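You operate a simulated robot arm through the tools that you are given. There is no shell and no other tool.

You are at the controls of a simulated robot arm. One attempt, no reset.

Task
Put things in order on the front of the fixture table. At the end: the red paint stick stands where the green brush stood; the white rolled drawing from the front of the fixture table stands where the silver square leg stood; the green brush stands where the white rolled drawing stood; the silver square leg from the front of the fixture table stands on top of the grey pad; whatever was shut is shut again. Leave all else as you found it, and nothing knocked over.
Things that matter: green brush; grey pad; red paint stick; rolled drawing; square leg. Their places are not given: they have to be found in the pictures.

Only the result counts: the job must be done as asked and must still hold three seconds after the hand-in. Knocking over, shifting, dropping, spilling or breaking anything else fails it.

Robot
A 6-joint arm with a two-finger parallel gripper, fixed in place. Base frame: the origin is on the floor under the middle of its stand, x ahead of it, y to its left, z up; the work surface is at about z = 90. Readings come in cm, degrees, newtons and seconds.
With the tool pointing down near the work surface it reaches from about 36 to 76 cm from the base axis. Its first joint turns from -66.0 to 66.0 degrees. Payload 2.45 kg.
The TCP is the grasp point between the finger pads, 2.4 cm short of the fingertips. In the tool frame z runs along the fingers and y along their closing line. The gripper opens to 6.8 cm. The fingers are 1.7 cm wide and 1 cm thick; the gripper's body (4 by 7 cm) begins 4.1 cm behind the TCP.
Orientation is told as [roll, pitch, yaw] about the base's x, y, z axes, in that order, counted from this pose: with the fingers straight down and closing along the base's y, the tool's x points along the base's -x, its y along +y and its z along -z.

Tools
- The arm moves only by the tool servo_tool. Its argument "series" is a list that holds one entry, the list of rows, each a list of 7 numbers: the shift along the tool's x, y, z in cm, then the turn, a rotation vector about the tool's x, y, z in degrees, then the gripper command, from -1 (shut) to 1 (fully open), values between in proportion. In form: [[[x, y, z, rx, ry, rz, claw], ...]]. A call has 1 to 20 rows; each row shifts and turns the commanded pose from where the row before left it, along the tool's axes as they then stand. Rows are played at 5 a second. More than 5 cm and 8.6 degrees between two rows, or a gripper value outside its range, and nothing of the call is played. Where a pose cannot be reached the arm comes as near as it can. A force on the tool above 40 N (or 10 N above the force at the start of the call, whichever is more), or a blocked arm, ends the call early, and 0.2 s more pass. Each finger travels about 10.8 cm/s and halts on what it meets, pressing with about 43 N; the grip force reading is that of the motor and also rises with nothing between the fingers. The clock runs only during rows and for 0.2 s after the last one: add rows that do not move to give the fingers time. It gives the time, the measured TCP pose, the force on the tool (base axes), the opening and the grip force at its end, in the units of the frame above (readings bear some noise), with the torque about the TCP (base axes, N m) and any sound that the robot's microphone picked up, and new pictures: "views" is both (left out), scene, wrist or none.
- Cameras (640 x 400 px; columns grow to the right, rows downward): "scene" is fixed at [17.42, 41.98, 146.34]; the picture's right is [-0.70, -0.72, 0.00], its down [-0.42, 0.41, -0.81] and it looks along [0.58, -0.57, -0.58] (base axes); focal length 369 px, centre (320, 200). "wrist" rides on the gripper at [8.4, 1.1, -7.5] in the tool frame; the picture's right is [-0.13, 0.99, 0.00], its down [-0.60, -0.08, -0.79] and it looks along [-0.79, -0.10, 0.61] (tool axes); focal length 251 px, centre (320, 200).
- pixel_to_xyz(camera, pixels): for up to 12 pixels [column, row] of the newest picture of that camera ("zoom" is the newest enlarged one), the place [x, y, z] in the base frame of the surface seen there, good to about 0.3 cm. It takes no simulated time.
- zoom(camera, box): a new picture of the part [left, top, right, bottom] of that camera's present view, enlarged. It takes no simulated time.
- finish_job(): hands the job in; it is judged then, once.

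Open the gripper and draw the arm clear of the work before you hand the job in, unless the task says otherwise.

The tools are called by a JSON object that holds its "method" and its "body". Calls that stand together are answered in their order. servo_tool: Moves the arm, as the interface text tells. Its arguments: {"type":"object","properties":{"series":{"type":"array"},"views":{"type":"string","enum":["both","scene","wrist","none"]}},"required":["series"]} The other tools are called the same way: pixel_to_xyz (camera, pixels) gives the place of the surface under pixels of a picture; zoom (camera, box) takes an enlarged picture of a part of a camera's view; finish_job () hands the job in.

At the start:

```text
time: 0.0
ee_pos: [49.8, 6.65, 117.17]
tool_rot: [0.1, 0.1, 0.0]
wrist_force: [-0.3, 1.0, -0.4]
torque: [0.0, 0.0, 0.03]
gripper_width: 6.8
gripper_force: 0.1
```

scene: 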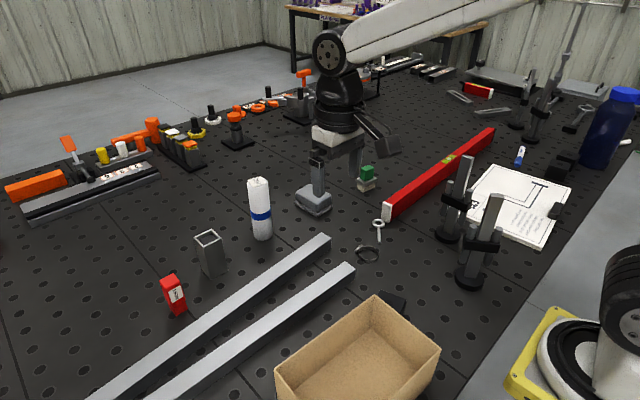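
wrist: 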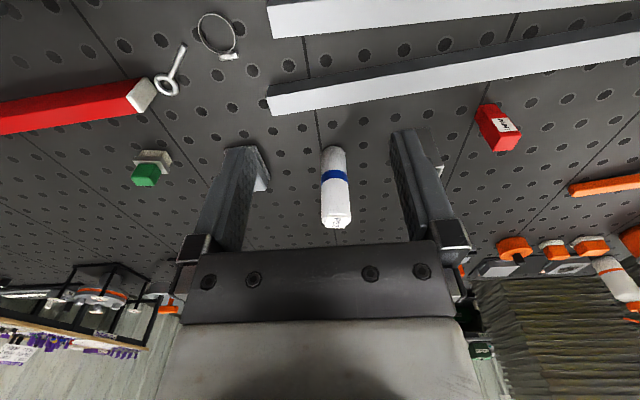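

The scene shows the red stick near (173,295), a square silver leg near (210,254), the white roll near (260,208) and a green brush near (366,178). I enlarge the views to identify the pad and details.

{"method": "zoom", "body": {"camera": "scene", "box": [140, 130, 400, 330]}}

{"method": "zoom", "body": {"camera": "wrist", "box": [100, 60, 580, 360]}}

{"method": "pixel_to_xyz", "body": {"camera": "scene", "pixels": [[173, 282], [176, 313], [209, 236], [212, 275], [258, 181], [263, 238], [366, 170], [366, 188], [313, 200], [318, 160], [397, 303], [300, 100]]}}

```text
2.00 times, centred on (270, 230) of scene
```

zoom: 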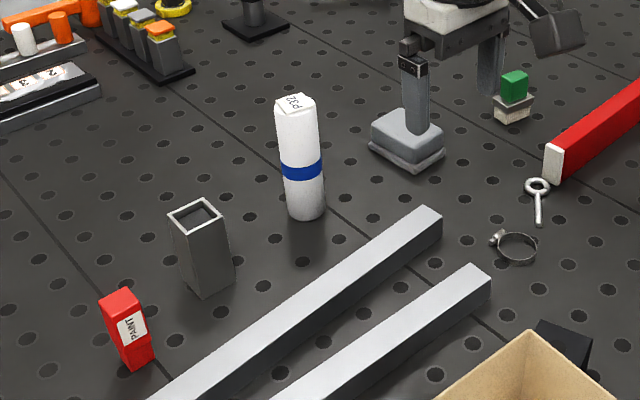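

```text
1.33 times, centred on (340, 210) of wrist
```

zoom: 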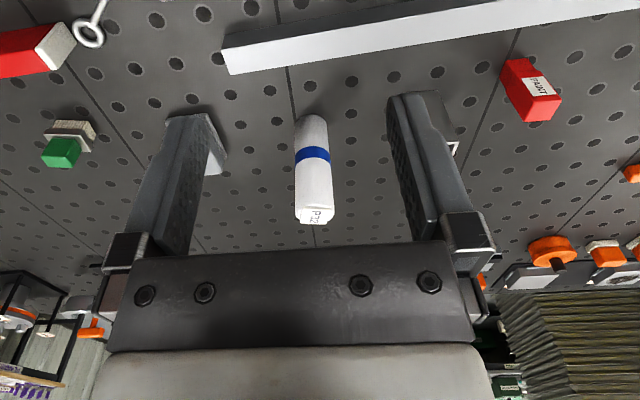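

```text
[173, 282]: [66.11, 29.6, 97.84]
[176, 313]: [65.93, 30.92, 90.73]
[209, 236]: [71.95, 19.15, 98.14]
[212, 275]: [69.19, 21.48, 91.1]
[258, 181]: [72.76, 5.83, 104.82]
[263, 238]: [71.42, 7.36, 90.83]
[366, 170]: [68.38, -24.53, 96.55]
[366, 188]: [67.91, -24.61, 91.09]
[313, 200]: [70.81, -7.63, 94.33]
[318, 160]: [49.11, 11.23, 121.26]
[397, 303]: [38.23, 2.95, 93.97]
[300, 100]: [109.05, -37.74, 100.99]
```

The wrist and scene views show all five items; the pad is the grey block at about (313,200) in the scene. I measure the leg, roll, brush and red stick more exactly with close enlargements.

{"method": "zoom", "body": {"camera": "scene", "box": [150, 215, 250, 325]}}

{"method": "pixel_to_xyz", "body": {"camera": "scene", "pixels": [[160, 278], [174, 274], [183, 283], [166, 288], [195, 237], [210, 231], [221, 241], [203, 247], [202, 268], [214, 278], [226, 268], [189, 305]]}}

```text
3.64 times, centred on (200, 270) of scene
```

zoom: 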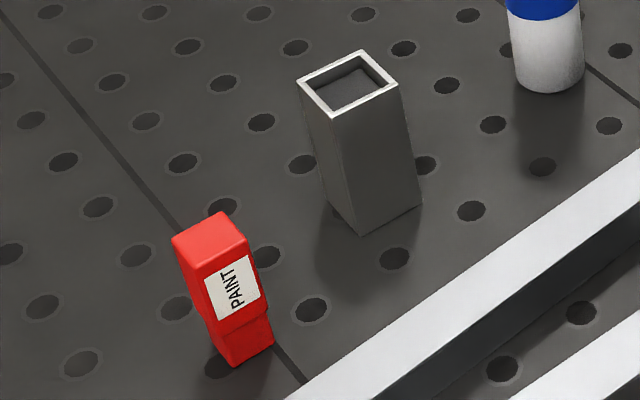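

```text
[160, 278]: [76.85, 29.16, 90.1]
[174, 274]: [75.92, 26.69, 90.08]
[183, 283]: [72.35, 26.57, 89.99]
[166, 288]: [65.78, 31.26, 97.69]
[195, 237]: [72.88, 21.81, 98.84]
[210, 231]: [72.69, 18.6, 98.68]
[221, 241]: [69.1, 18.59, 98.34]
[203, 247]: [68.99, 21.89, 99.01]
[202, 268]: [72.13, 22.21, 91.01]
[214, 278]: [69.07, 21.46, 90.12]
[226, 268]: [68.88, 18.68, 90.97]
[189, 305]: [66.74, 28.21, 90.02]
```

The enlarged picture shows the leg's rim corners at (297,82), (361,49), (399,83), (333,117) and the red stick's top corners at (172,239), (221,212), (248,238), (195,262). I read those points in the enlarged picture.

{"method": "pixel_to_xyz", "body": {"camera": "zoom", "pixels": [[299, 82], [361, 51], [397, 83], [333, 115], [361, 231], [419, 202], [175, 240], [220, 214], [246, 238], [195, 260], [233, 363], [272, 342]]}}

{"method": "zoom", "body": {"camera": "scene", "box": [230, 165, 350, 250]}}

```text
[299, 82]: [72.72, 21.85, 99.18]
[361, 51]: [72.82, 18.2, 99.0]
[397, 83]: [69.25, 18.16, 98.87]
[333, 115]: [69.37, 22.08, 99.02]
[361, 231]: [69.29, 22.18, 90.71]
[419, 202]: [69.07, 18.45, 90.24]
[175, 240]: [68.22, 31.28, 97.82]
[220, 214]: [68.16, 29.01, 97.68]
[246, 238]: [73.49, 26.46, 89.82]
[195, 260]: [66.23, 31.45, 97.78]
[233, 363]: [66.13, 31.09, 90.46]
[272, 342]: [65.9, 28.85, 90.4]
```

```text
4.71 times, centred on (290, 208) of scene
```

zoom: 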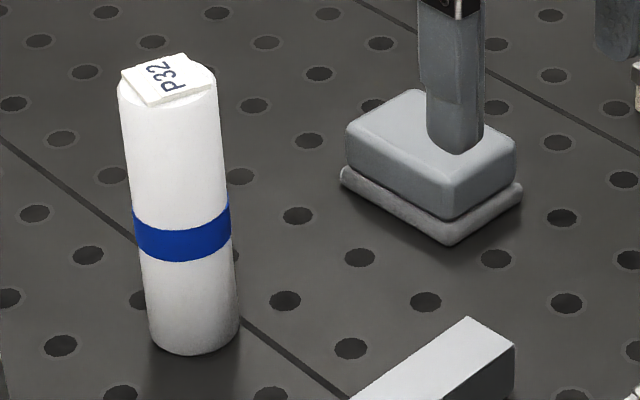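

The leg is axis-aligned around (71.0, 20.2), top at z 99, and the pad block is at about (70.8,-7.6) partly hidden by the finger. I move the arm toward the leg side to clear the view of the pad and brush.

{"method": "servo_tool", "body": {"series": [[[-1.6, 2.7, 0.6, 0, 0, 0, 1], [-1.6, 2.7, 0.6, 0, 0, 0, 1], [-1.6, 2.7, 0.6, 0, 0, 0, 1], [-1.6, 2.7, 0.6, 0, 0, 0, 1], [-1.6, 2.75, 0.6, 0, 0, 0, 1], [0, 0, 0, 0, 0, 0, 1], [0, 0, 0, 0, 0, 0, 1]]], "views": "both"}}

```text
time: 1.6
ee_pos: [57.79, 20.24, 114.21]
tool_rot: [0.0, 0.1, -0.1]
wrist_force: [0.2, 0.8, -0.5]
torque: [-0.02, -0.04, 0.01]
gripper_width: 6.83
gripper_force: 0.0
```

scene: 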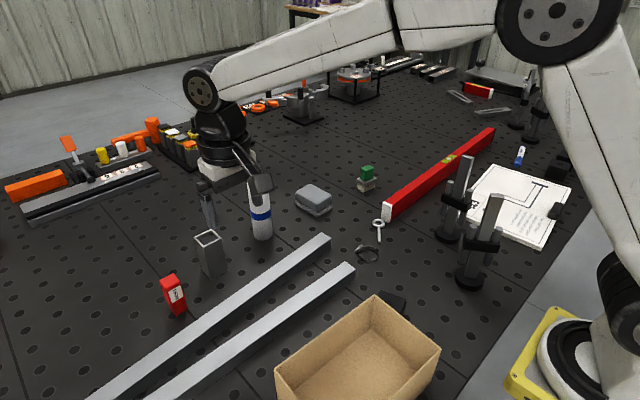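
wrist: 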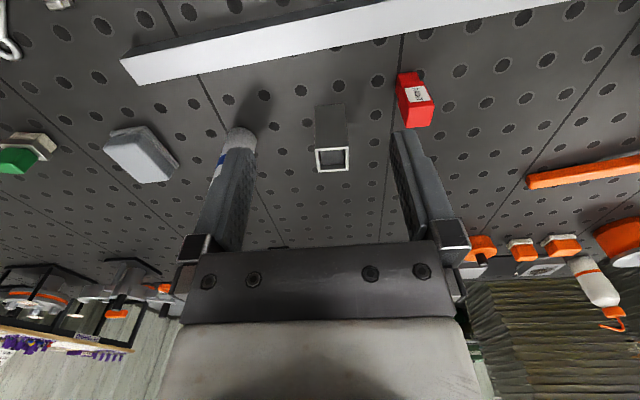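

The pad at (313,199) and the brush at (366,178) are now clear in the scene. I enlarge both.

{"method": "zoom", "body": {"camera": "scene", "box": [285, 155, 385, 225]}}

{"method": "zoom", "body": {"camera": "wrist", "box": [280, 60, 480, 185]}}

```text
5.71 times, centred on (335, 190) of scene
```

zoom: 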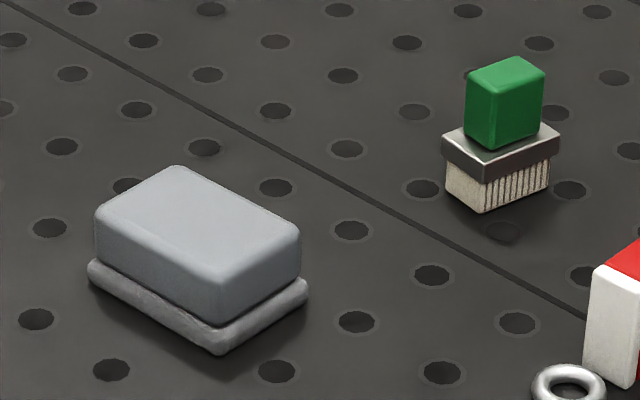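

```text
3.20 times, centred on (380, 122) of wrist
```

zoom: 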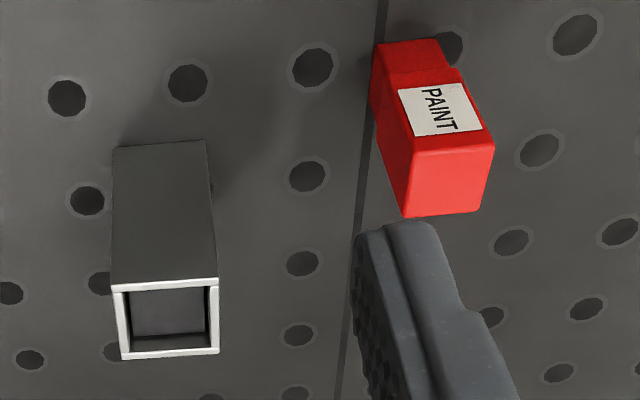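

The red stick and leg show clearly in the wrist enlargement (leg rim at (112,285)-(218,355), red top at (405,215)-(493,145)). I read these points, then enlarge the pad and brush again.

{"method": "pixel_to_xyz", "body": {"camera": "zoom", "pixels": [[114, 286], [217, 280], [123, 357], [217, 350], [415, 160], [488, 148], [408, 212], [480, 208], [440, 185], [380, 60], [150, 250], [440, 110]]}}

{"method": "zoom", "body": {"camera": "scene", "box": [285, 155, 385, 225]}}

```text
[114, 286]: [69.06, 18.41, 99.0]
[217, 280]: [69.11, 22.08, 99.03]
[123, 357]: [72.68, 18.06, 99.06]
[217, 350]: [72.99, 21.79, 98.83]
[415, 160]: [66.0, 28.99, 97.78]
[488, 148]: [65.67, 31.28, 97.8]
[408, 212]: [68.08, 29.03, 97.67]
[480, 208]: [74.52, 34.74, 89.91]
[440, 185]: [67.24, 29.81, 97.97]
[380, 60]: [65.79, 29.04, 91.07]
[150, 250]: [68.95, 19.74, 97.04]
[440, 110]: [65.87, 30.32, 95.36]
```

```text
5.71 times, centred on (335, 190) of scene
```

zoom: 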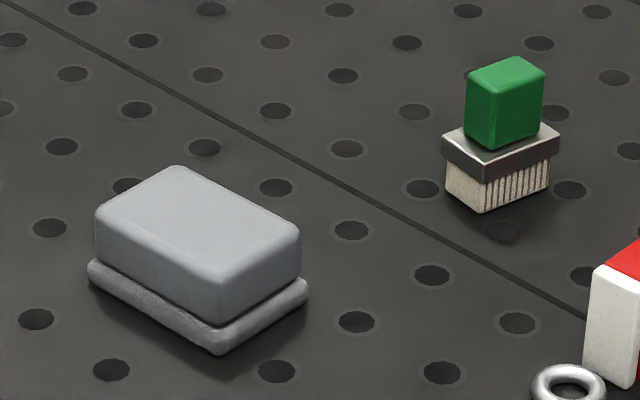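

I read the pad's and brush's corner points in the new enlargement: pad top around (97,215)-(298,230), brush top around (468,85)-(544,72), brush base (443,138)-(558,133).

{"method": "pixel_to_xyz", "body": {"camera": "zoom", "pixels": [[102, 214], [178, 170], [294, 230], [220, 270], [200, 220], [90, 268], [305, 290], [219, 350], [470, 84], [520, 61], [541, 74], [496, 97]]}}

{"method": "pixel_to_xyz", "body": {"camera": "zoom", "pixels": [[446, 140], [485, 166], [556, 134], [485, 178], [482, 208], [547, 186], [448, 186], [508, 80], [472, 130], [496, 145], [540, 125]]}}

{"method": "zoom", "body": {"camera": "scene", "box": [230, 170, 290, 245]}}

```text
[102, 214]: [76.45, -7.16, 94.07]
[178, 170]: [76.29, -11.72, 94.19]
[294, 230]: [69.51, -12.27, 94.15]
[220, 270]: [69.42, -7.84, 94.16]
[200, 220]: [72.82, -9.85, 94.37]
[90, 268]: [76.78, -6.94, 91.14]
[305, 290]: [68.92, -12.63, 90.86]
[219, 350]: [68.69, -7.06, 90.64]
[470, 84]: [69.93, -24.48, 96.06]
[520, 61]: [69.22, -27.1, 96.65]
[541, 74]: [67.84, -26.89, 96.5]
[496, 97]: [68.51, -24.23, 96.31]
```

```text
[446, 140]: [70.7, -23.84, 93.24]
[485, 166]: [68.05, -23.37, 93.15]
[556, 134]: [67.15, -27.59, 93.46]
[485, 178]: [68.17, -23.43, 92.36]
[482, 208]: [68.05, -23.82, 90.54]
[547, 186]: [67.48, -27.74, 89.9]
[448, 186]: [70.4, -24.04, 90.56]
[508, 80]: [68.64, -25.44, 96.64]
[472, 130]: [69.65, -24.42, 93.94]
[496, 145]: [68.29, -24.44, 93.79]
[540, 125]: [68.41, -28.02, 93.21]
```

```text
5.33 times, centred on (260, 208) of scene
```

zoom: 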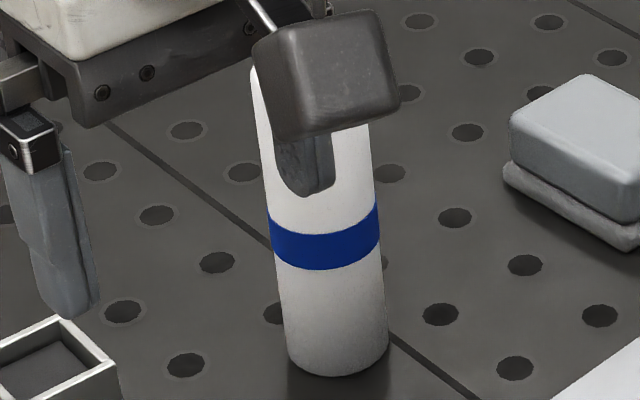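

The leg is centred near (70.95, 20.1) with a side of 3.7, top z 99; the pad top is centred near (72.9, -9.75) at z 94.2, turned about 5°. I move over the leg with open fingers.

{"method": "servo_tool", "body": {"series": [[[-2.2, -0.02, 1.37, 0, 0, 0, 1], [-2.2, -0.02, 1.37, 0, 0, 0, 1], [-2.2, -0.02, 1.37, 0, 0, 0, 1], [-2.2, -0.02, 1.37, 0, 0, 0, 1], [-2.2, -0.03, 1.37, 0, 0, 0, 1], [-2.16, -0.03, 1.36, 0, 0, 0, 1], [0, 0, 0, 0, 0, 0, 1], [0, 0, 0, 0, 0, 0, 1]]], "views": "both"}}

```text
time: 3.4
ee_pos: [70.93, 20.02, 105.85]
tool_rot: [0.0, 0.0, 0.0]
wrist_force: [-1.4, -0.1, 1.4]
torque: [0.0, 0.05, 0.01]
gripper_width: 6.8
gripper_force: 0.1
```

scene: 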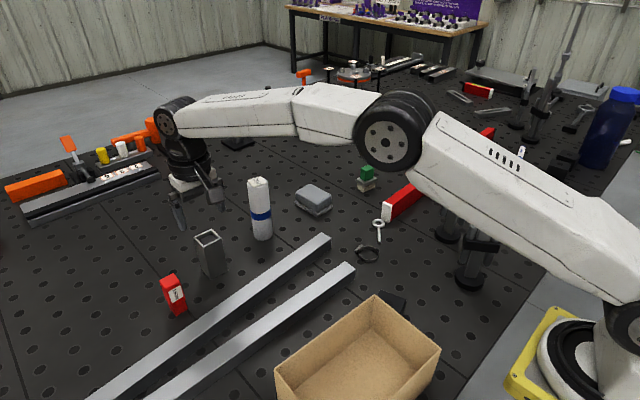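
wrist: 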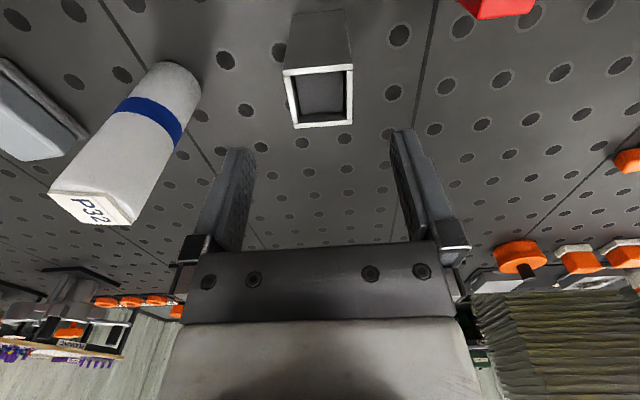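

The roll is unobstructed now at (258,205) in the scene. I enlarge and measure it before descending.

{"method": "zoom", "body": {"camera": "scene", "box": [230, 170, 290, 245]}}

{"method": "pixel_to_xyz", "body": {"camera": "wrist", "pixels": [[50, 193], [72, 222], [112, 194], [130, 222], [90, 207], [160, 70], [195, 85], [285, 73], [352, 70], [298, 126], [352, 121], [320, 40]]}}

```text
5.33 times, centred on (260, 208) of scene
```

zoom: 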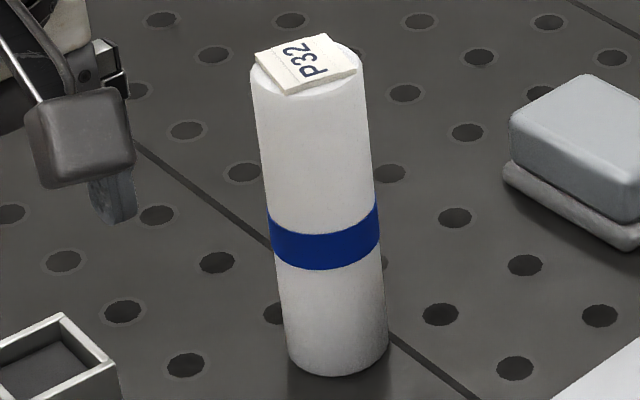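

```text
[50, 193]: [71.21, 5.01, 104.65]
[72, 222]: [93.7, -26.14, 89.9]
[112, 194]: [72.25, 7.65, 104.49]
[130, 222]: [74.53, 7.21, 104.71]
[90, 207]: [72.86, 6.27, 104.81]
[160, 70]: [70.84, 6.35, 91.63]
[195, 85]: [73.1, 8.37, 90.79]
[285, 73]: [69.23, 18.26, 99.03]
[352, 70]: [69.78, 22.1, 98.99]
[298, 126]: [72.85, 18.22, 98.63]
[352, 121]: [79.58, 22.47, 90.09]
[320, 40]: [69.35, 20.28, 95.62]
```

The enlarged roll shows its base front near (338,372) and sides near (290,345)/(386,340). I read its outline for its centre.

{"method": "pixel_to_xyz", "body": {"camera": "zoom", "pixels": [[338, 370], [293, 345], [383, 342], [330, 300], [320, 200], [268, 180], [368, 170], [310, 60], [262, 60], [350, 70], [290, 93], [325, 38]]}}

```text
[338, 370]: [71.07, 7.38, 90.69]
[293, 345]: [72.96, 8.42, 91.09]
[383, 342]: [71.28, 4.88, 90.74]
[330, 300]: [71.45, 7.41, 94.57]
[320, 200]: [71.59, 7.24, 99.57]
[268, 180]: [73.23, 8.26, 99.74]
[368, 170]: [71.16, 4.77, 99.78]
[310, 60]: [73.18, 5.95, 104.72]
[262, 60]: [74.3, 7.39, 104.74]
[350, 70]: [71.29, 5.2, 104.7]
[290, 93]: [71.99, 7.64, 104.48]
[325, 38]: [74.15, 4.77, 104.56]
```

The roll is centred near (72.9, 6.25), about 4.1 wide and 14.7 tall. The open fingers are centred over the leg (rim at (285,73)-(352,121) in wrist view), so I go straight down and close on it.

{"method": "servo_tool", "body": {"series": [[[0, 0.03, 1.85, 0, 0, 0, 1], [0, 0.03, 1.85, 0, 0, 0, 1], [0, 0.02, 1.85, 0, 0, 0, 1], [0, 0, 1.85, 0, 0, 0, 1], [0, 0, 1.85, 0, 0, 0, 1], [0, 0, 0, 0, 0, 0, 1], [0, 0, 0, 0, 0, 0, 1]]], "views": "both"}}

```text
time: 5.0
ee_pos: [70.99, 20.14, 96.71]
tool_rot: [0.1, 0.0, -0.1]
wrist_force: [0.0, 0.5, 0.2]
torque: [0.0, 0.01, 0.02]
gripper_width: 6.79
gripper_force: 0.1
```

scene: 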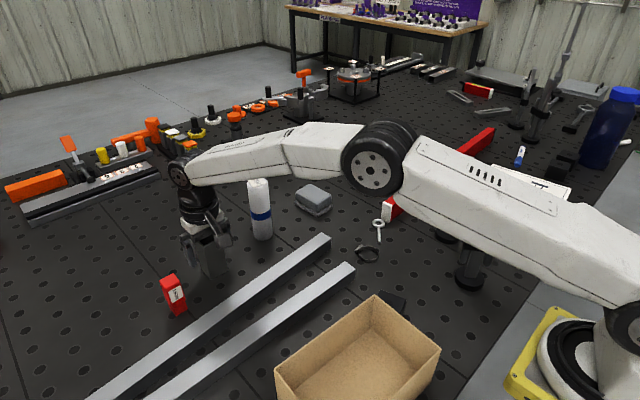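
wrist: 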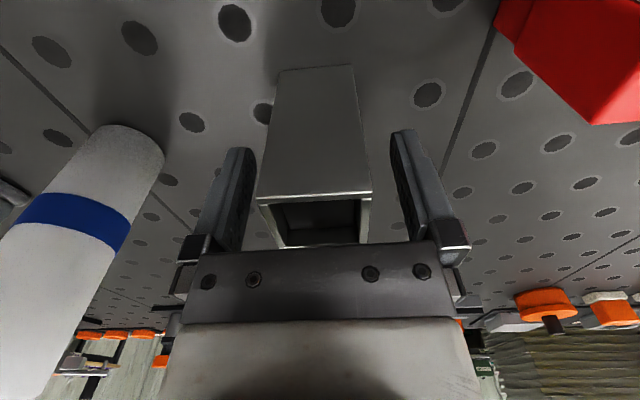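

The leg sits centred between the fingers (leg at (260,195)-(372,195) in the wrist view). I close the gripper gradually.

{"method": "servo_tool", "body": {"series": [[[0, 0, 0, 0, 0, 0, 0.5], [0, 0, 0, 0, 0, 0, 0.2], [0, 0, 0, 0, 0, 0, 0.0], [0, 0, 0, 0, 0, 0, -0.3], [0, 0, 0, 0, 0, 0, -1], [0, 0, 0, 0, 0, 0, -1]]], "views": "wrist"}}

```text
time: 6.4
ee_pos: [70.97, 20.13, 96.76]
tool_rot: [0.1, -0.1, 0.0]
wrist_force: [-1.0, 0.0, 0.7]
torque: [-0.04, 0.03, -0.07]
gripper_width: 3.97
gripper_force: 42.8
```

wrist: 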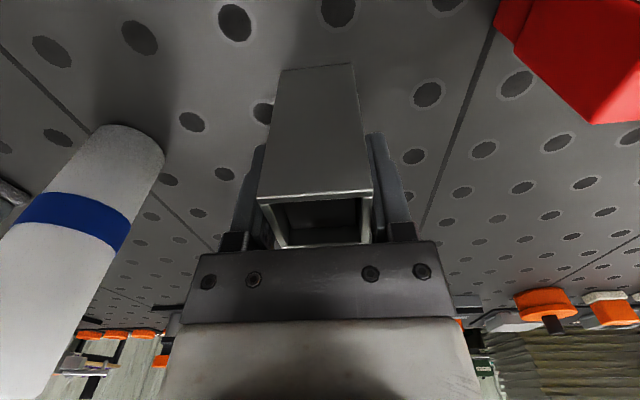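

The leg is gripped (width 3.97, force 42.8 N). I lift it straight up and then draw back toward the base.

{"method": "servo_tool", "body": {"series": [[[0, 0, -0.5, 0, 0, 0, -1], [0, 0, -1.2, 0, 0, 0, -1], [0, 0, -1.8, 0, 0, 0, -1], [0, 0, -1.8, 0, 0, 0, -1], [0.5, 0, -1.8, 0, 0, 0, -1], [1.5, 0, -1.2, 0, 0, 0, -1], [2, 0, -1.0, 0, 0, 0, -1], [2.2, 0, -1.0, 0, 0, 0, -1], [2.2, 0, -1.0, 0, 0, 0, -1], [2.2, 0, -0.6, 0, 0, 0, -1], [1.5, 0, 0, 0, 0, 0, -1], [0, 0, 0, 0, 0, 0, -1]]], "views": "both"}}

```text
time: 9.0
ee_pos: [58.78, 19.95, 108.59]
tool_rot: [0.0, -0.2, 0.0]
wrist_force: [0.2, 0.7, -2.2]
torque: [-0.02, 0.01, -0.04]
gripper_width: 4.0
gripper_force: 42.9
```

scene: 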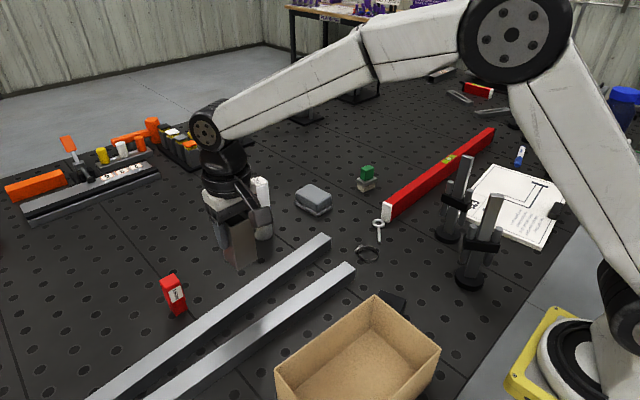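
wrist: 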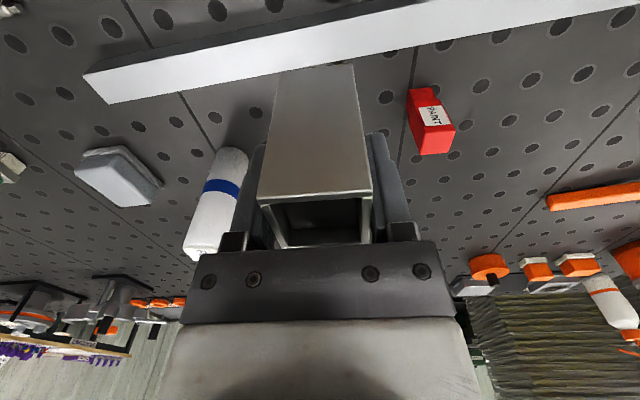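

The leg is held upright with its bottom at about z 102, clear of the roll. I swing sideways to y = -9.7 at this radius.

{"method": "servo_tool", "body": {"series": [[[0, -1.2, 0, 0, 0, 0, -1], [0, -2.5, 0, 0, 0, 0, -1], [0, -3, 0, 0, 0, 0, -1], [0, -3, 0, 0, 0, 0, -1], [0, -3, 0, 0, 0, 0, -1], [0, -3, 0, 0, 0, 0, -1], [0, -3, 0, 0, 0, 0, -1], [0, -3, 0, 0, 0, 0, -1], [0, -3, 0, 0, 0, -1.5, -1], [0, -2.5, 0, 0, 0, -1.5, -1], [0, -2, 0, 0, 0, -1, -1], [0, -0.5, 0, 0, 0, -1, -1], [0, 0, 0, 0, 0, 0, -1], [0, 0, 0, 0, 0, 0, -1]]], "views": "both"}}

```text
time: 12.0
ee_pos: [59.13, -9.69, 108.62]
tool_rot: [-0.1, 0.0, 5.0]
wrist_force: [-0.5, -0.4, -1.9]
torque: [-0.01, 0.0, 0.0]
gripper_width: 3.96
gripper_force: 42.8
```

scene: 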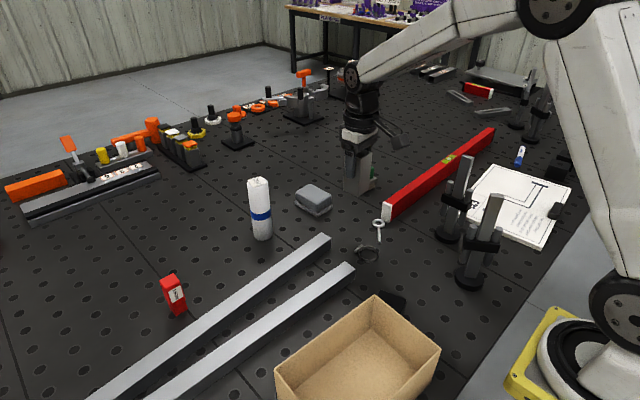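
wrist: 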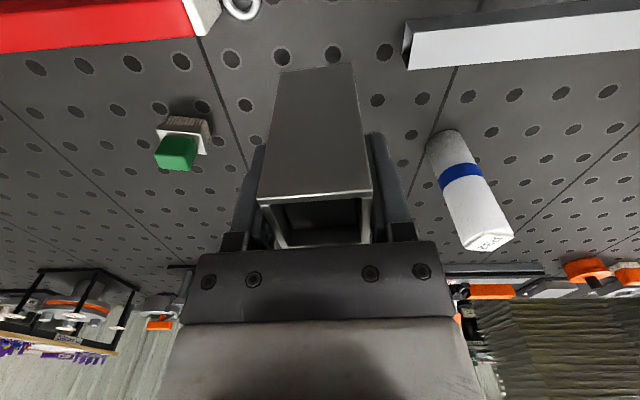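

The leg hangs above the table in front of the pad, and the pad at (313,199) is fully visible. I check the pad's top outline once more before placing.

{"method": "zoom", "body": {"camera": "scene", "box": [285, 170, 345, 225]}}

```text
7.27 times, centred on (315, 198) of scene
```

zoom: 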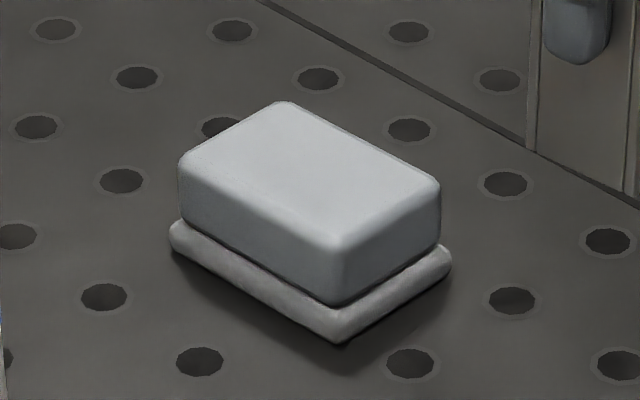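

The pad's top has corners near (185,155), (283,104), (434,180), (337,240) in the enlargement. I read them.

{"method": "pixel_to_xyz", "body": {"camera": "zoom", "pixels": [[188, 156], [284, 107], [430, 180], [338, 236], [310, 172], [236, 130], [360, 143], [385, 207], [262, 196], [180, 230], [338, 335], [445, 265]]}}

```text
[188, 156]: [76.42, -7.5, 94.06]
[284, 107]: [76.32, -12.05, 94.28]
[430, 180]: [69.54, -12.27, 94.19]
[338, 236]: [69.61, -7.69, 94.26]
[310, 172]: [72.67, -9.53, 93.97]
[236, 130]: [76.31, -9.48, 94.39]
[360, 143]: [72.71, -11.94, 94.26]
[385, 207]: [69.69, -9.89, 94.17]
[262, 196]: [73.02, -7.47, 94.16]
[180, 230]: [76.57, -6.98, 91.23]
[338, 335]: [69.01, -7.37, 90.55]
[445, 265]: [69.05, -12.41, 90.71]
```

The pad's top centre reads (72.97, -9.86), z 94.2. I move the leg over it at TCP z about 105.

{"method": "servo_tool", "body": {"series": [[[-1, -0.1, 0, 0, 0, 0, -1], [-2, -0.2, 0.4, 0, 0, 0, -1], [-2.2, -0.22, 0.5, 0, 0, 0, -1], [-2.2, -0.22, 0.5, 0, 0, 0, -1], [-2.2, -0.22, 0.6, 0, 0, 0, -1], [-2.2, -0.22, 0.7, 0, 0, 0, -1], [-1.5, -0.15, 0.4, 0, 0, 0, -1], [-0.47, -0.04, 0.3, 0, 0, 0, -1], [0, 0, 0, 0, 0, 0, -1], [0, 0, 0, 0, 0, 0, -1]]], "views": "both"}}

```text
time: 14.2
ee_pos: [73.03, -9.73, 105.28]
tool_rot: [0.0, 0.0, 5.0]
wrist_force: [0.7, -0.5, -1.6]
torque: [-0.02, 0.02, 0.03]
gripper_width: 3.98
gripper_force: 43.1
```

scene: 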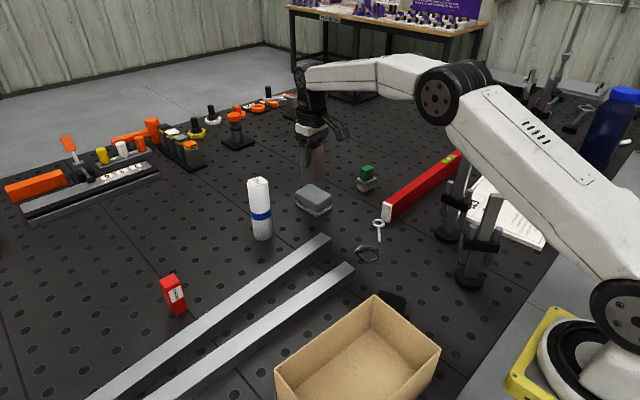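
wrist: 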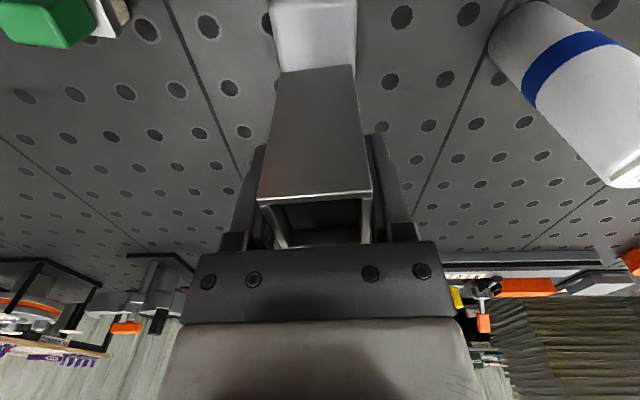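

The leg is lined up with the pad below (pad at (315,30) in the wrist view). I lower slowly to just above contact.

{"method": "servo_tool", "body": {"series": [[[0, -0.1, 0.8, 0, 0, 0, -1], [0, 0, 1.0, 0, 0, 0, -1], [0, 0, 1.0, 0, 0, 0, -1], [0, 0, 0.7, 0, 0, 0, -1], [0, 0, 0.4, 0, 0, 0, -1], [0, 0, 0, 0, 0, 0, -1], [0, 0, 0, 0, 0, 0, -1]]], "views": "both"}}

```text
time: 15.8
ee_pos: [72.96, -10.05, 101.33]
tool_rot: [0.0, -0.1, 5.0]
wrist_force: [1.5, 0.2, -1.4]
torque: [0.0, 0.03, -0.02]
gripper_width: 3.97
gripper_force: 42.6
```

scene: 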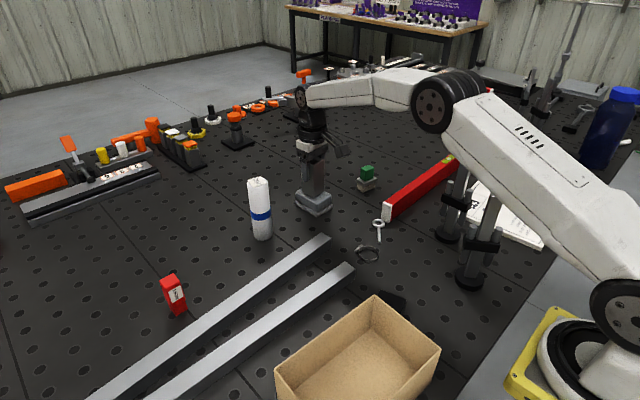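
wrist: 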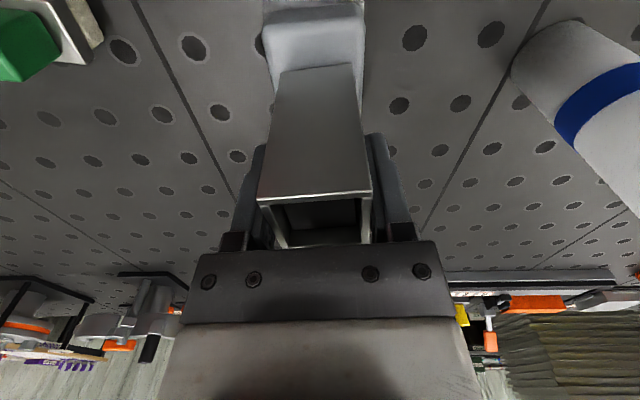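

The leg's bottom is just above the pad (wrist view (278,70)-(352,65) over the pad). I lower in small steps to touch.

{"method": "servo_tool", "body": {"series": [[[0, 0.1, 0.15, 0, 0, 0, -1], [0, 0, 0.1, 0, 0, 0, -1], [0, 0, 0.1, 0, 0, 0, -1], [0, 0, 0, 0, 0, 0, -1]]], "views": "none"}}

```text
time: 16.8
ee_pos: [72.92, -9.69, 100.96]
tool_rot: [0.0, -0.1, 5.0]
wrist_force: [0.0, 0.8, -1.5]
torque: [0.01, -0.01, 0.01]
gripper_width: 3.99
gripper_force: 42.6
```

No contact force yet (z 100.96, force -1.5 N). I lower a little further and view the gap.

{"method": "servo_tool", "body": {"series": [[[0, 0, 0.1, 0, 0, 0, -1], [0, 0, 0.1, 0, 0, 0, -1], [0, 0, 0, 0, 0, 0, -1]]], "views": "both"}}

{"method": "zoom", "body": {"camera": "scene", "box": [280, 130, 350, 225]}}

```text
time: 17.6
ee_pos: [72.93, -9.74, 100.91]
tool_rot: [0.0, -0.1, 5.0]
wrist_force: [-2.7, 1.1, 7.2]
torque: [0.03, 0.29, -0.01]
gripper_width: 3.97
gripper_force: 42.7
```

scene: 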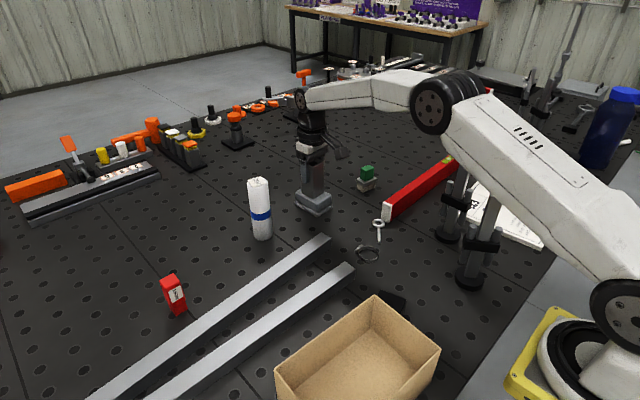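
wrist: 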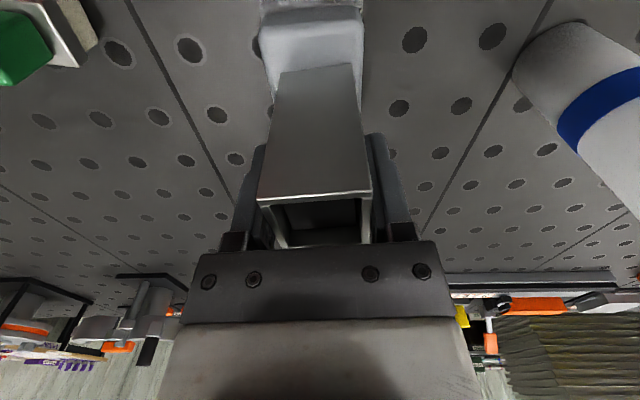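

```text
4.21 times, centred on (315, 178) of scene
```

zoom: 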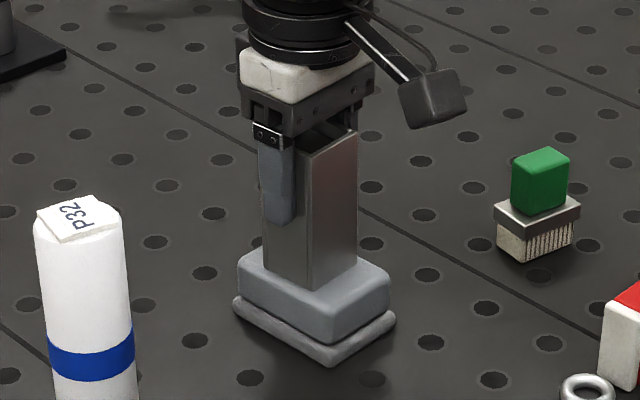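

The leg stands on the pad (contact force rose to +7 N, TCP z 100.9). I open the fingers and draw straight up.

{"method": "servo_tool", "body": {"series": [[[0, 0, 0, 0, 0, 0, 0.2], [0, 0, 0, 0, 0, 0, 0.4], [0, 0, 0, 0, 0, 0, 1], [0, 0, 0, 0, 0, 0, 1], [0, 0, -0.6, 0, 0, 0, 1], [0, 0, -1.5, 0, 0, 0, 1], [0, 0, -2, 0, 0, 0, 1], [0, 0, -2, 0, 0, 0, 1], [1, 0, -1, 0, 0, 0, 1], [2, 0, -1, 0, 0, 0, 1], [2.5, 0, 0, 0, 0, 0, 1], [2.5, 0, 0, 0, 0, 0, 1], [2.5, 0, 0, 0, 0, 0, 1], [2.5, 0, 0, 0, 0, 0, 1], [0, 0, 0, 0, 0, 0, 1]]], "views": "both"}}

```text
time: 20.8
ee_pos: [59.97, -10.89, 108.82]
tool_rot: [0.0, -0.1, 5.1]
wrist_force: [-0.6, 0.2, 0.4]
torque: [0.0, 0.0, -0.01]
gripper_width: 6.82
gripper_force: 0.0
```

scene: 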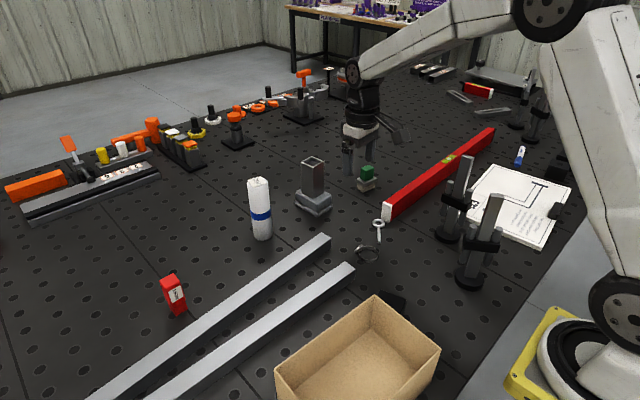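
wrist: 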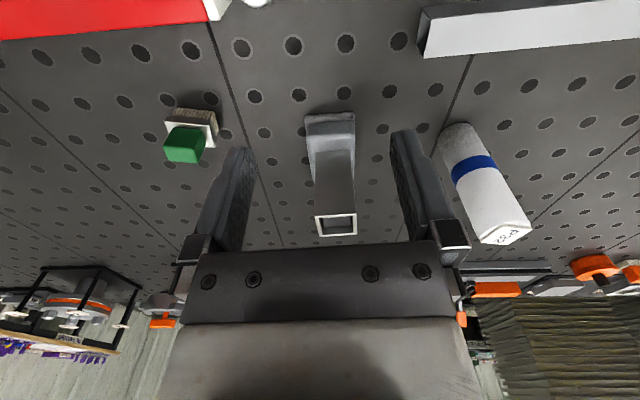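

The leg stands upright on the pad at (313,180) in the scene. Next is the roll: I turn the yaw back to 0 and move sideways in front of it, raised.

{"method": "servo_tool", "body": {"series": [[[0, 0, -0.5, 0, 0, 5, 1], [0, 2.5, -0.6, 0, 0, 0, 1], [0, 3, -0.6, 0, 0, 0, 1], [0, 3, -0.6, 0, 0, 0, 1], [0, 3, -0.6, 0, 0, 0, 1], [0, 3, -0.6, 0, 0, 0, 1], [0, 2.6, 0, 0, 0, 0, 1], [0, 0, 0, 0, 0, 0, 1], [0, 0, 0, 0, 0, 0, 1]]], "views": "both"}}

```text
time: 22.8
ee_pos: [60.11, 6.3, 112.34]
tool_rot: [0.0, 0.0, 0.0]
wrist_force: [-1.0, -0.1, -0.3]
torque: [-0.01, 0.0, -0.01]
gripper_width: 6.8
gripper_force: 0.1
```

scene: 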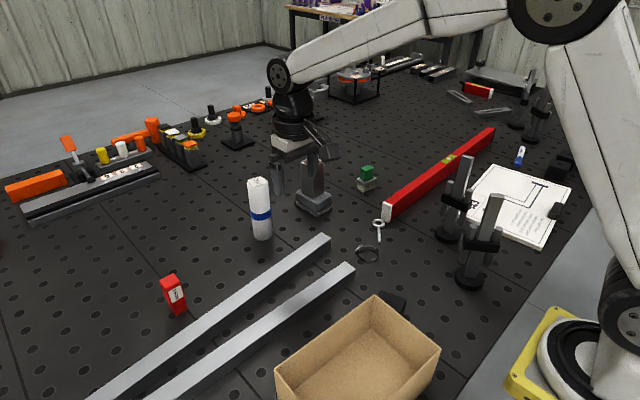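
wrist: 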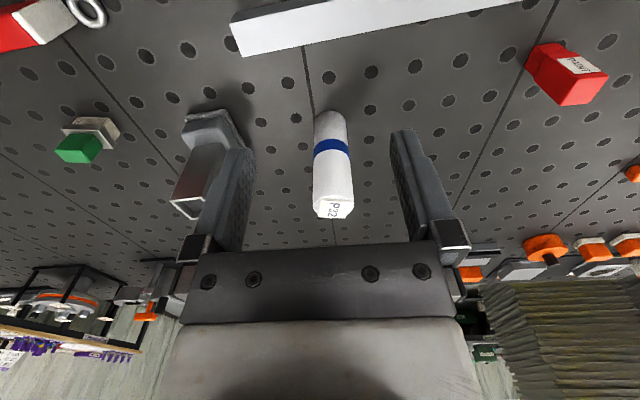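

The roll is centred in the wrist view at (333,165). I advance 12.8 cm over it at z 112.

{"method": "servo_tool", "body": {"series": [[[-2.2, 0, 0, 0, 0, 0, 1], [-2.2, 0, 0, 0, 0, 0, 1], [-2.2, 0, 0, 0, 0, 0, 1], [-2.2, 0, 0, 0, 0, 0, 1], [-2.2, 0, 0, 0, 0, 0, 1], [-1.8, 0, 0, 0, 0, 0, 1], [0, 0, 0, 0, 0, 0, 1], [0, 0, 0, 0, 0, 0, 1]]], "views": "both"}}

```text
time: 24.6
ee_pos: [72.77, 6.31, 112.42]
tool_rot: [0.0, 0.0, 0.0]
wrist_force: [0.2, -0.1, -0.4]
torque: [0.02, 0.02, 0.03]
gripper_width: 6.8
gripper_force: 0.1
```

scene: 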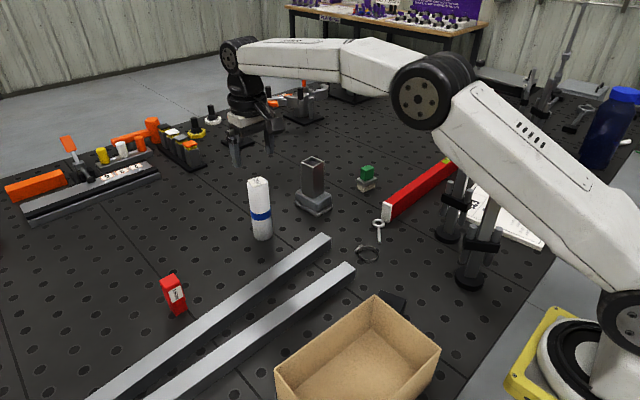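
wrist: 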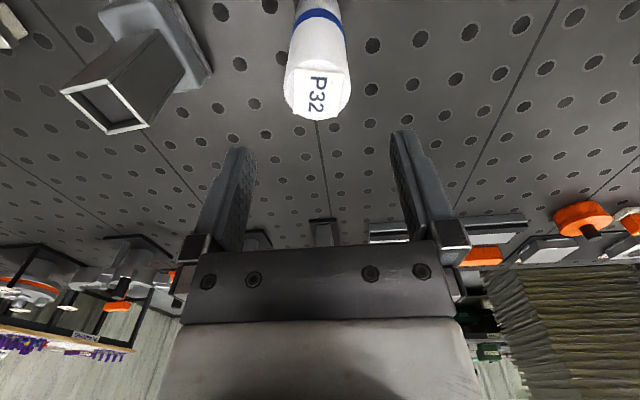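

The roll's top is at (318,93) in the wrist view, between the fingers. I confirm its centre before descending.

{"method": "pixel_to_xyz", "body": {"camera": "wrist", "pixels": [[287, 95], [347, 95], [318, 92], [318, 117], [295, 68], [345, 68], [320, 67], [318, 40]]}}

{"method": "pixel_to_xyz", "body": {"camera": "scene", "pixels": [[258, 183], [249, 184], [269, 183], [257, 178], [261, 225], [253, 225], [269, 225]]}}

```text
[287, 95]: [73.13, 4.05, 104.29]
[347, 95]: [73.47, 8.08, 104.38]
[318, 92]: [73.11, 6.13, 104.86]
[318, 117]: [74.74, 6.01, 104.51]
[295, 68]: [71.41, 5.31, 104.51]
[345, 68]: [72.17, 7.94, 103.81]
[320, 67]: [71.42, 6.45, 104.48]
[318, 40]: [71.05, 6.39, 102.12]
```

```text
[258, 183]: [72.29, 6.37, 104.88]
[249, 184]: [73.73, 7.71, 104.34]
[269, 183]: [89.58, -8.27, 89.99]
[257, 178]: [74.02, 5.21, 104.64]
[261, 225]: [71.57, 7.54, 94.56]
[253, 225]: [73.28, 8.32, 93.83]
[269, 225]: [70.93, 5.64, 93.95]
```

Roll centre reads about (72.95, 6.15). I shift slightly and descend to TCP z 101.9, which leaves the palm above the roll's top.

{"method": "servo_tool", "body": {"series": [[[-0.1, -0.15, 1.5, 0, 0, 0, 1], [-0.05, 0, 1.8, 0, 0, 0, 1], [0, 0, 1.8, 0, 0, 0, 1], [0, 0, 1.8, 0, 0, 0, 1], [0, 0, 1.8, 0, 0, 0, 1], [0, 0, 1.2, 0, 0, 0, 1], [0, 0, 0.6, 0, 0, 0, 1], [0, 0, 0, 0, 0, 0, 1], [0, 0, 0, 0, 0, 0, 1]]], "views": "both"}}

```text
time: 26.6
ee_pos: [73.04, 5.99, 101.89]
tool_rot: [0.0, -0.1, 0.0]
wrist_force: [0.1, 0.0, -0.7]
torque: [-0.05, 0.0, -0.01]
gripper_width: 6.81
gripper_force: 0.1
```

scene: 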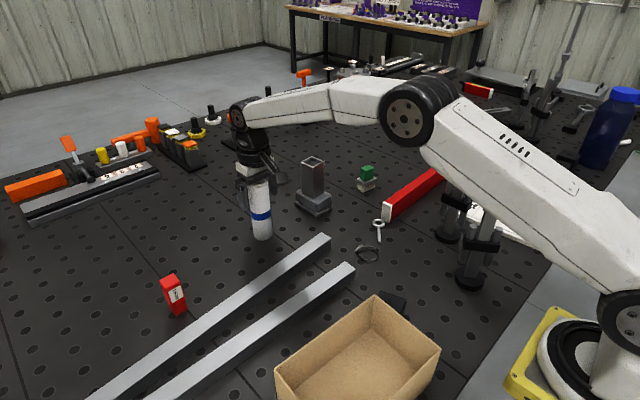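
wrist: 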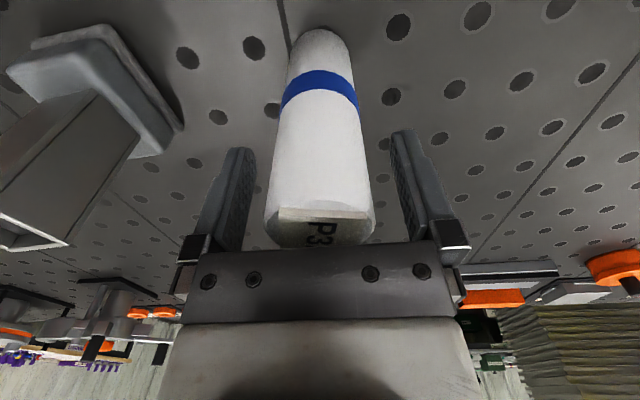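

The roll sits centred between the fingers at (319,150) in the wrist view. I close on it gradually.

{"method": "servo_tool", "body": {"series": [[[0, 0, 0, 0, 0, 0, 0.5], [0, 0, 0, 0, 0, 0, 0.3], [0, 0, 0, 0, 0, 0, 0.1], [0, 0, 0, 0, 0, 0, -0.3], [0, 0, 0, 0, 0, 0, -1], [0, 0, 0, 0, 0, 0, -1], [0, 0, 0, 0, 0, 0, -1]]], "views": "both"}}

```text
time: 28.2
ee_pos: [72.88, 5.92, 101.92]
tool_rot: [0.0, 0.0, 0.0]
wrist_force: [-0.4, -1.3, 0.7]
torque: [-0.02, 0.01, -0.06]
gripper_width: 4.23
gripper_force: 43.1
```

scene: 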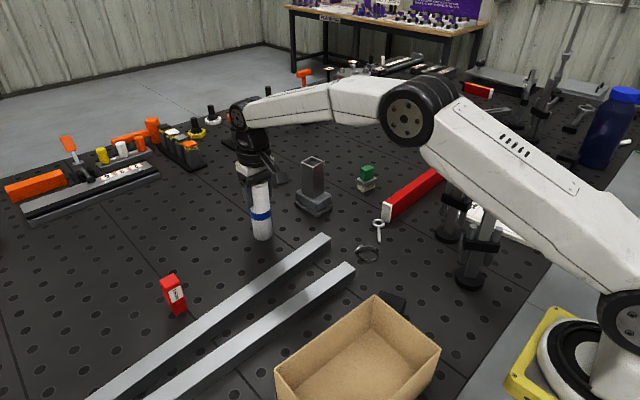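
wrist: 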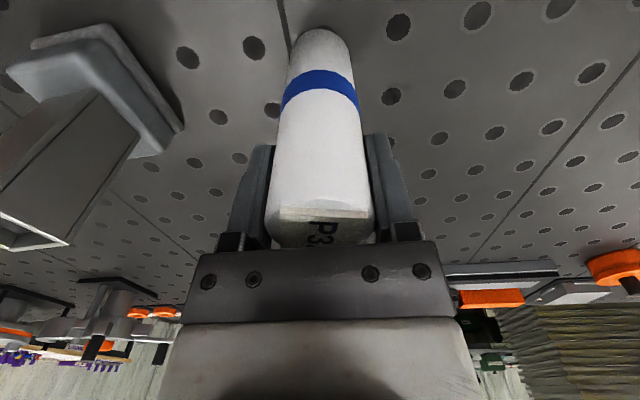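

The roll is held (width 4.23). I lift it 3 cm and carry it sideways to the leg's former place (70.97, 20.13).

{"method": "servo_tool", "body": {"series": [[[0, 0, -0.5, 0, 0, 0, -1], [0, 0, -1.0, 0, 0, 0, -1], [0, 0, -1.5, 0, 0, 0, -1], [0.2, 1, 0, 0, 0, 0, -1], [0.3, 2, 0, 0, 0, 0, -1], [0.3, 2.2, 0, 0, 0, 0, -1], [0.3, 2.2, 0, 0, 0, 0, -1], [0.3, 2.2, 0, 0, 0, 0, -1], [0.3, 2.2, 0, 0, 0, 0, -1], [0.27, 1.6, 0, 0, 0, 0, -1], [0, 0.7, 0, 0, 0, 0, -1], [0, 0, 0, 0, 0, 0, -1], [0, 0, 0, 0, 0, 0, -1]]], "views": "both"}}

```text
time: 31.0
ee_pos: [70.95, 20.14, 104.87]
tool_rot: [0.1, 0.0, 0.0]
wrist_force: [-0.3, 0.5, -1.5]
torque: [0.0, -0.01, 0.02]
gripper_width: 4.22
gripper_force: 43.0
```

scene: 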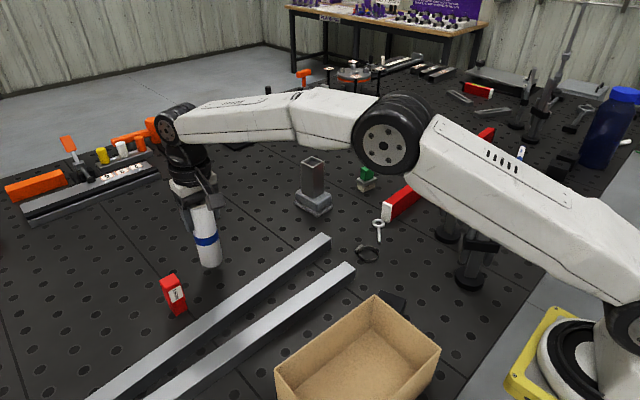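
wrist: 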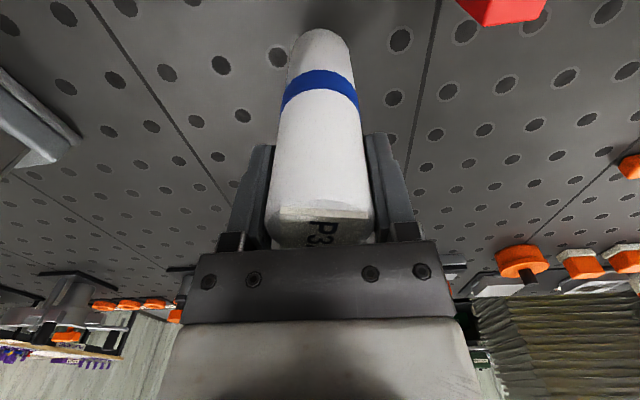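

The roll is above the leg's old place, TCP (70.95, 20.14, 104.87). I lower it 2.75 cm to just above the table, then feel for contact.

{"method": "servo_tool", "body": {"series": [[[0, 0, 0.8, 0, 0, 0, -1], [0, 0, 0.8, 0, 0, 0, -1], [0, 0, 0.6, 0, 0, 0, -1], [0, 0, 0.4, 0, 0, 0, -1], [0, 0, 0.15, 0, 0, 0, -1], [0, 0, 0, 0, 0, 0, -1], [0, 0, 0, 0, 0, 0, -1]]], "views": "none"}}

{"method": "servo_tool", "body": {"series": [[[0, 0, 0.1, 0, 0, 0, -1], [0, 0, 0.1, 0, 0, 0, -1], [0, 0, 0, 0, 0, 0, -1]]], "views": "both"}}

```text
time: 32.6
ee_pos: [70.93, 20.24, 102.21]
tool_rot: [0.0, 0.0, 0.1]
wrist_force: [0.2, -1.0, -1.1]
torque: [-0.02, 0.01, -0.03]
gripper_width: 4.2
gripper_force: 42.9
```

```text
time: 33.4
ee_pos: [70.84, 20.12, 101.91]
tool_rot: [0.0, -0.1, 0.0]
wrist_force: [0.5, -0.5, -0.9]
torque: [0.02, 0.0, -0.01]
gripper_width: 4.21
gripper_force: 43.1
```

scene: 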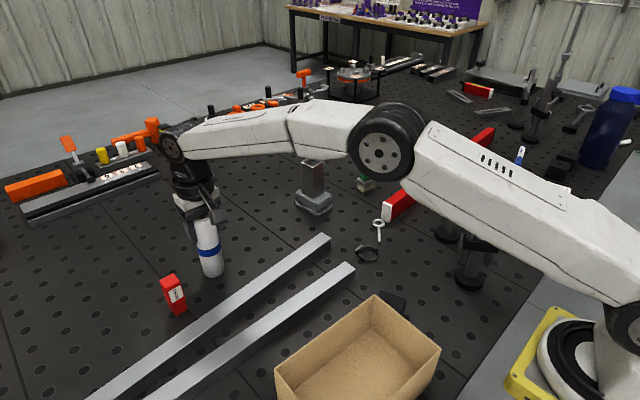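
wrist: 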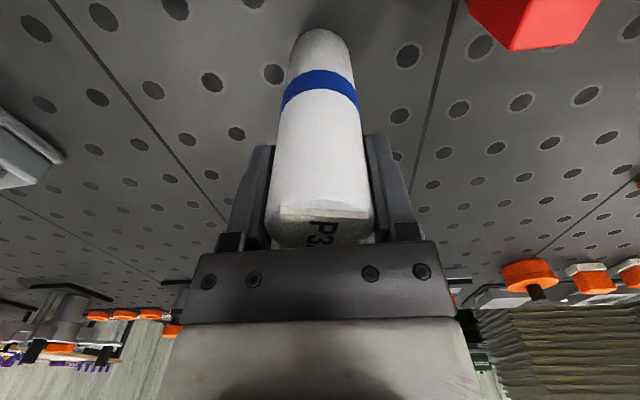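

No contact yet (force about -0.9 N with the roll's weight). I lower in further 1 mm steps.

{"method": "servo_tool", "body": {"series": [[[0, 0, 0.1, 0, 0, 0, -1], [0, 0, 0, 0, 0, 0, -1]]], "views": "none"}}

```text
time: 34.0
ee_pos: [70.93, 20.17, 101.93]
tool_rot: [0.0, -0.1, 0.0]
wrist_force: [-1.3, -1.0, 3.2]
torque: [-0.13, 0.16, 0.02]
gripper_width: 4.2
gripper_force: 43.0
```

The force rose to +3.2 N, so the roll stands on the table. I open the fingers and rise straight up above its top, then back off.

{"method": "servo_tool", "body": {"series": [[[0, 0, 0, 0, 0, 0, 0.25], [0, 0, 0, 0, 0, 0, 0.5], [0, 0, 0, 0, 0, 0, 1], [0, 0, 0, 0, 0, 0, 1], [0, 0, -0.6, 0, 0, 0, 1], [0, 0, -1.5, 0, 0, 0, 1], [0, 0, -2, 0, 0, 0, 1], [0, 0, -2, 0, 0, 0, 1], [0, 0, -2, 0, 0, 0, 1], [1, 0, -1, 0, 0, 0, 1], [2, 0, -1, 0, 0, 0, 1], [2.5, 0, 0, 0, 0, 0, 1], [2.5, 0, 0, 0, 0, 0, 1], [2.5, 0, 0, 0, 0, 0, 1], [2.5, 0, 0, 0, 0, 0, 1], [0, 0, 0, 0, 0, 0, 1]]], "views": "both"}}

```text
time: 37.4
ee_pos: [57.93, 20.14, 111.86]
tool_rot: [0.0, -0.1, 0.1]
wrist_force: [-0.4, 0.4, 0.4]
torque: [0.02, -0.05, 0.02]
gripper_width: 6.8
gripper_force: 0.1
```

scene: 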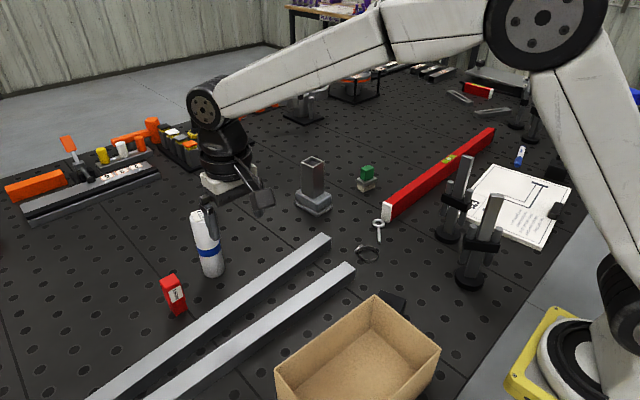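
wrist: 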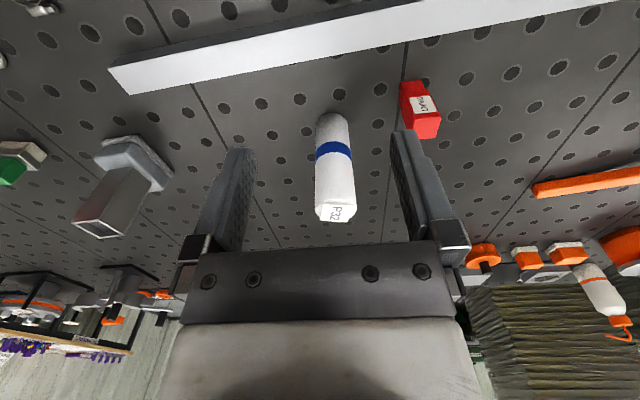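

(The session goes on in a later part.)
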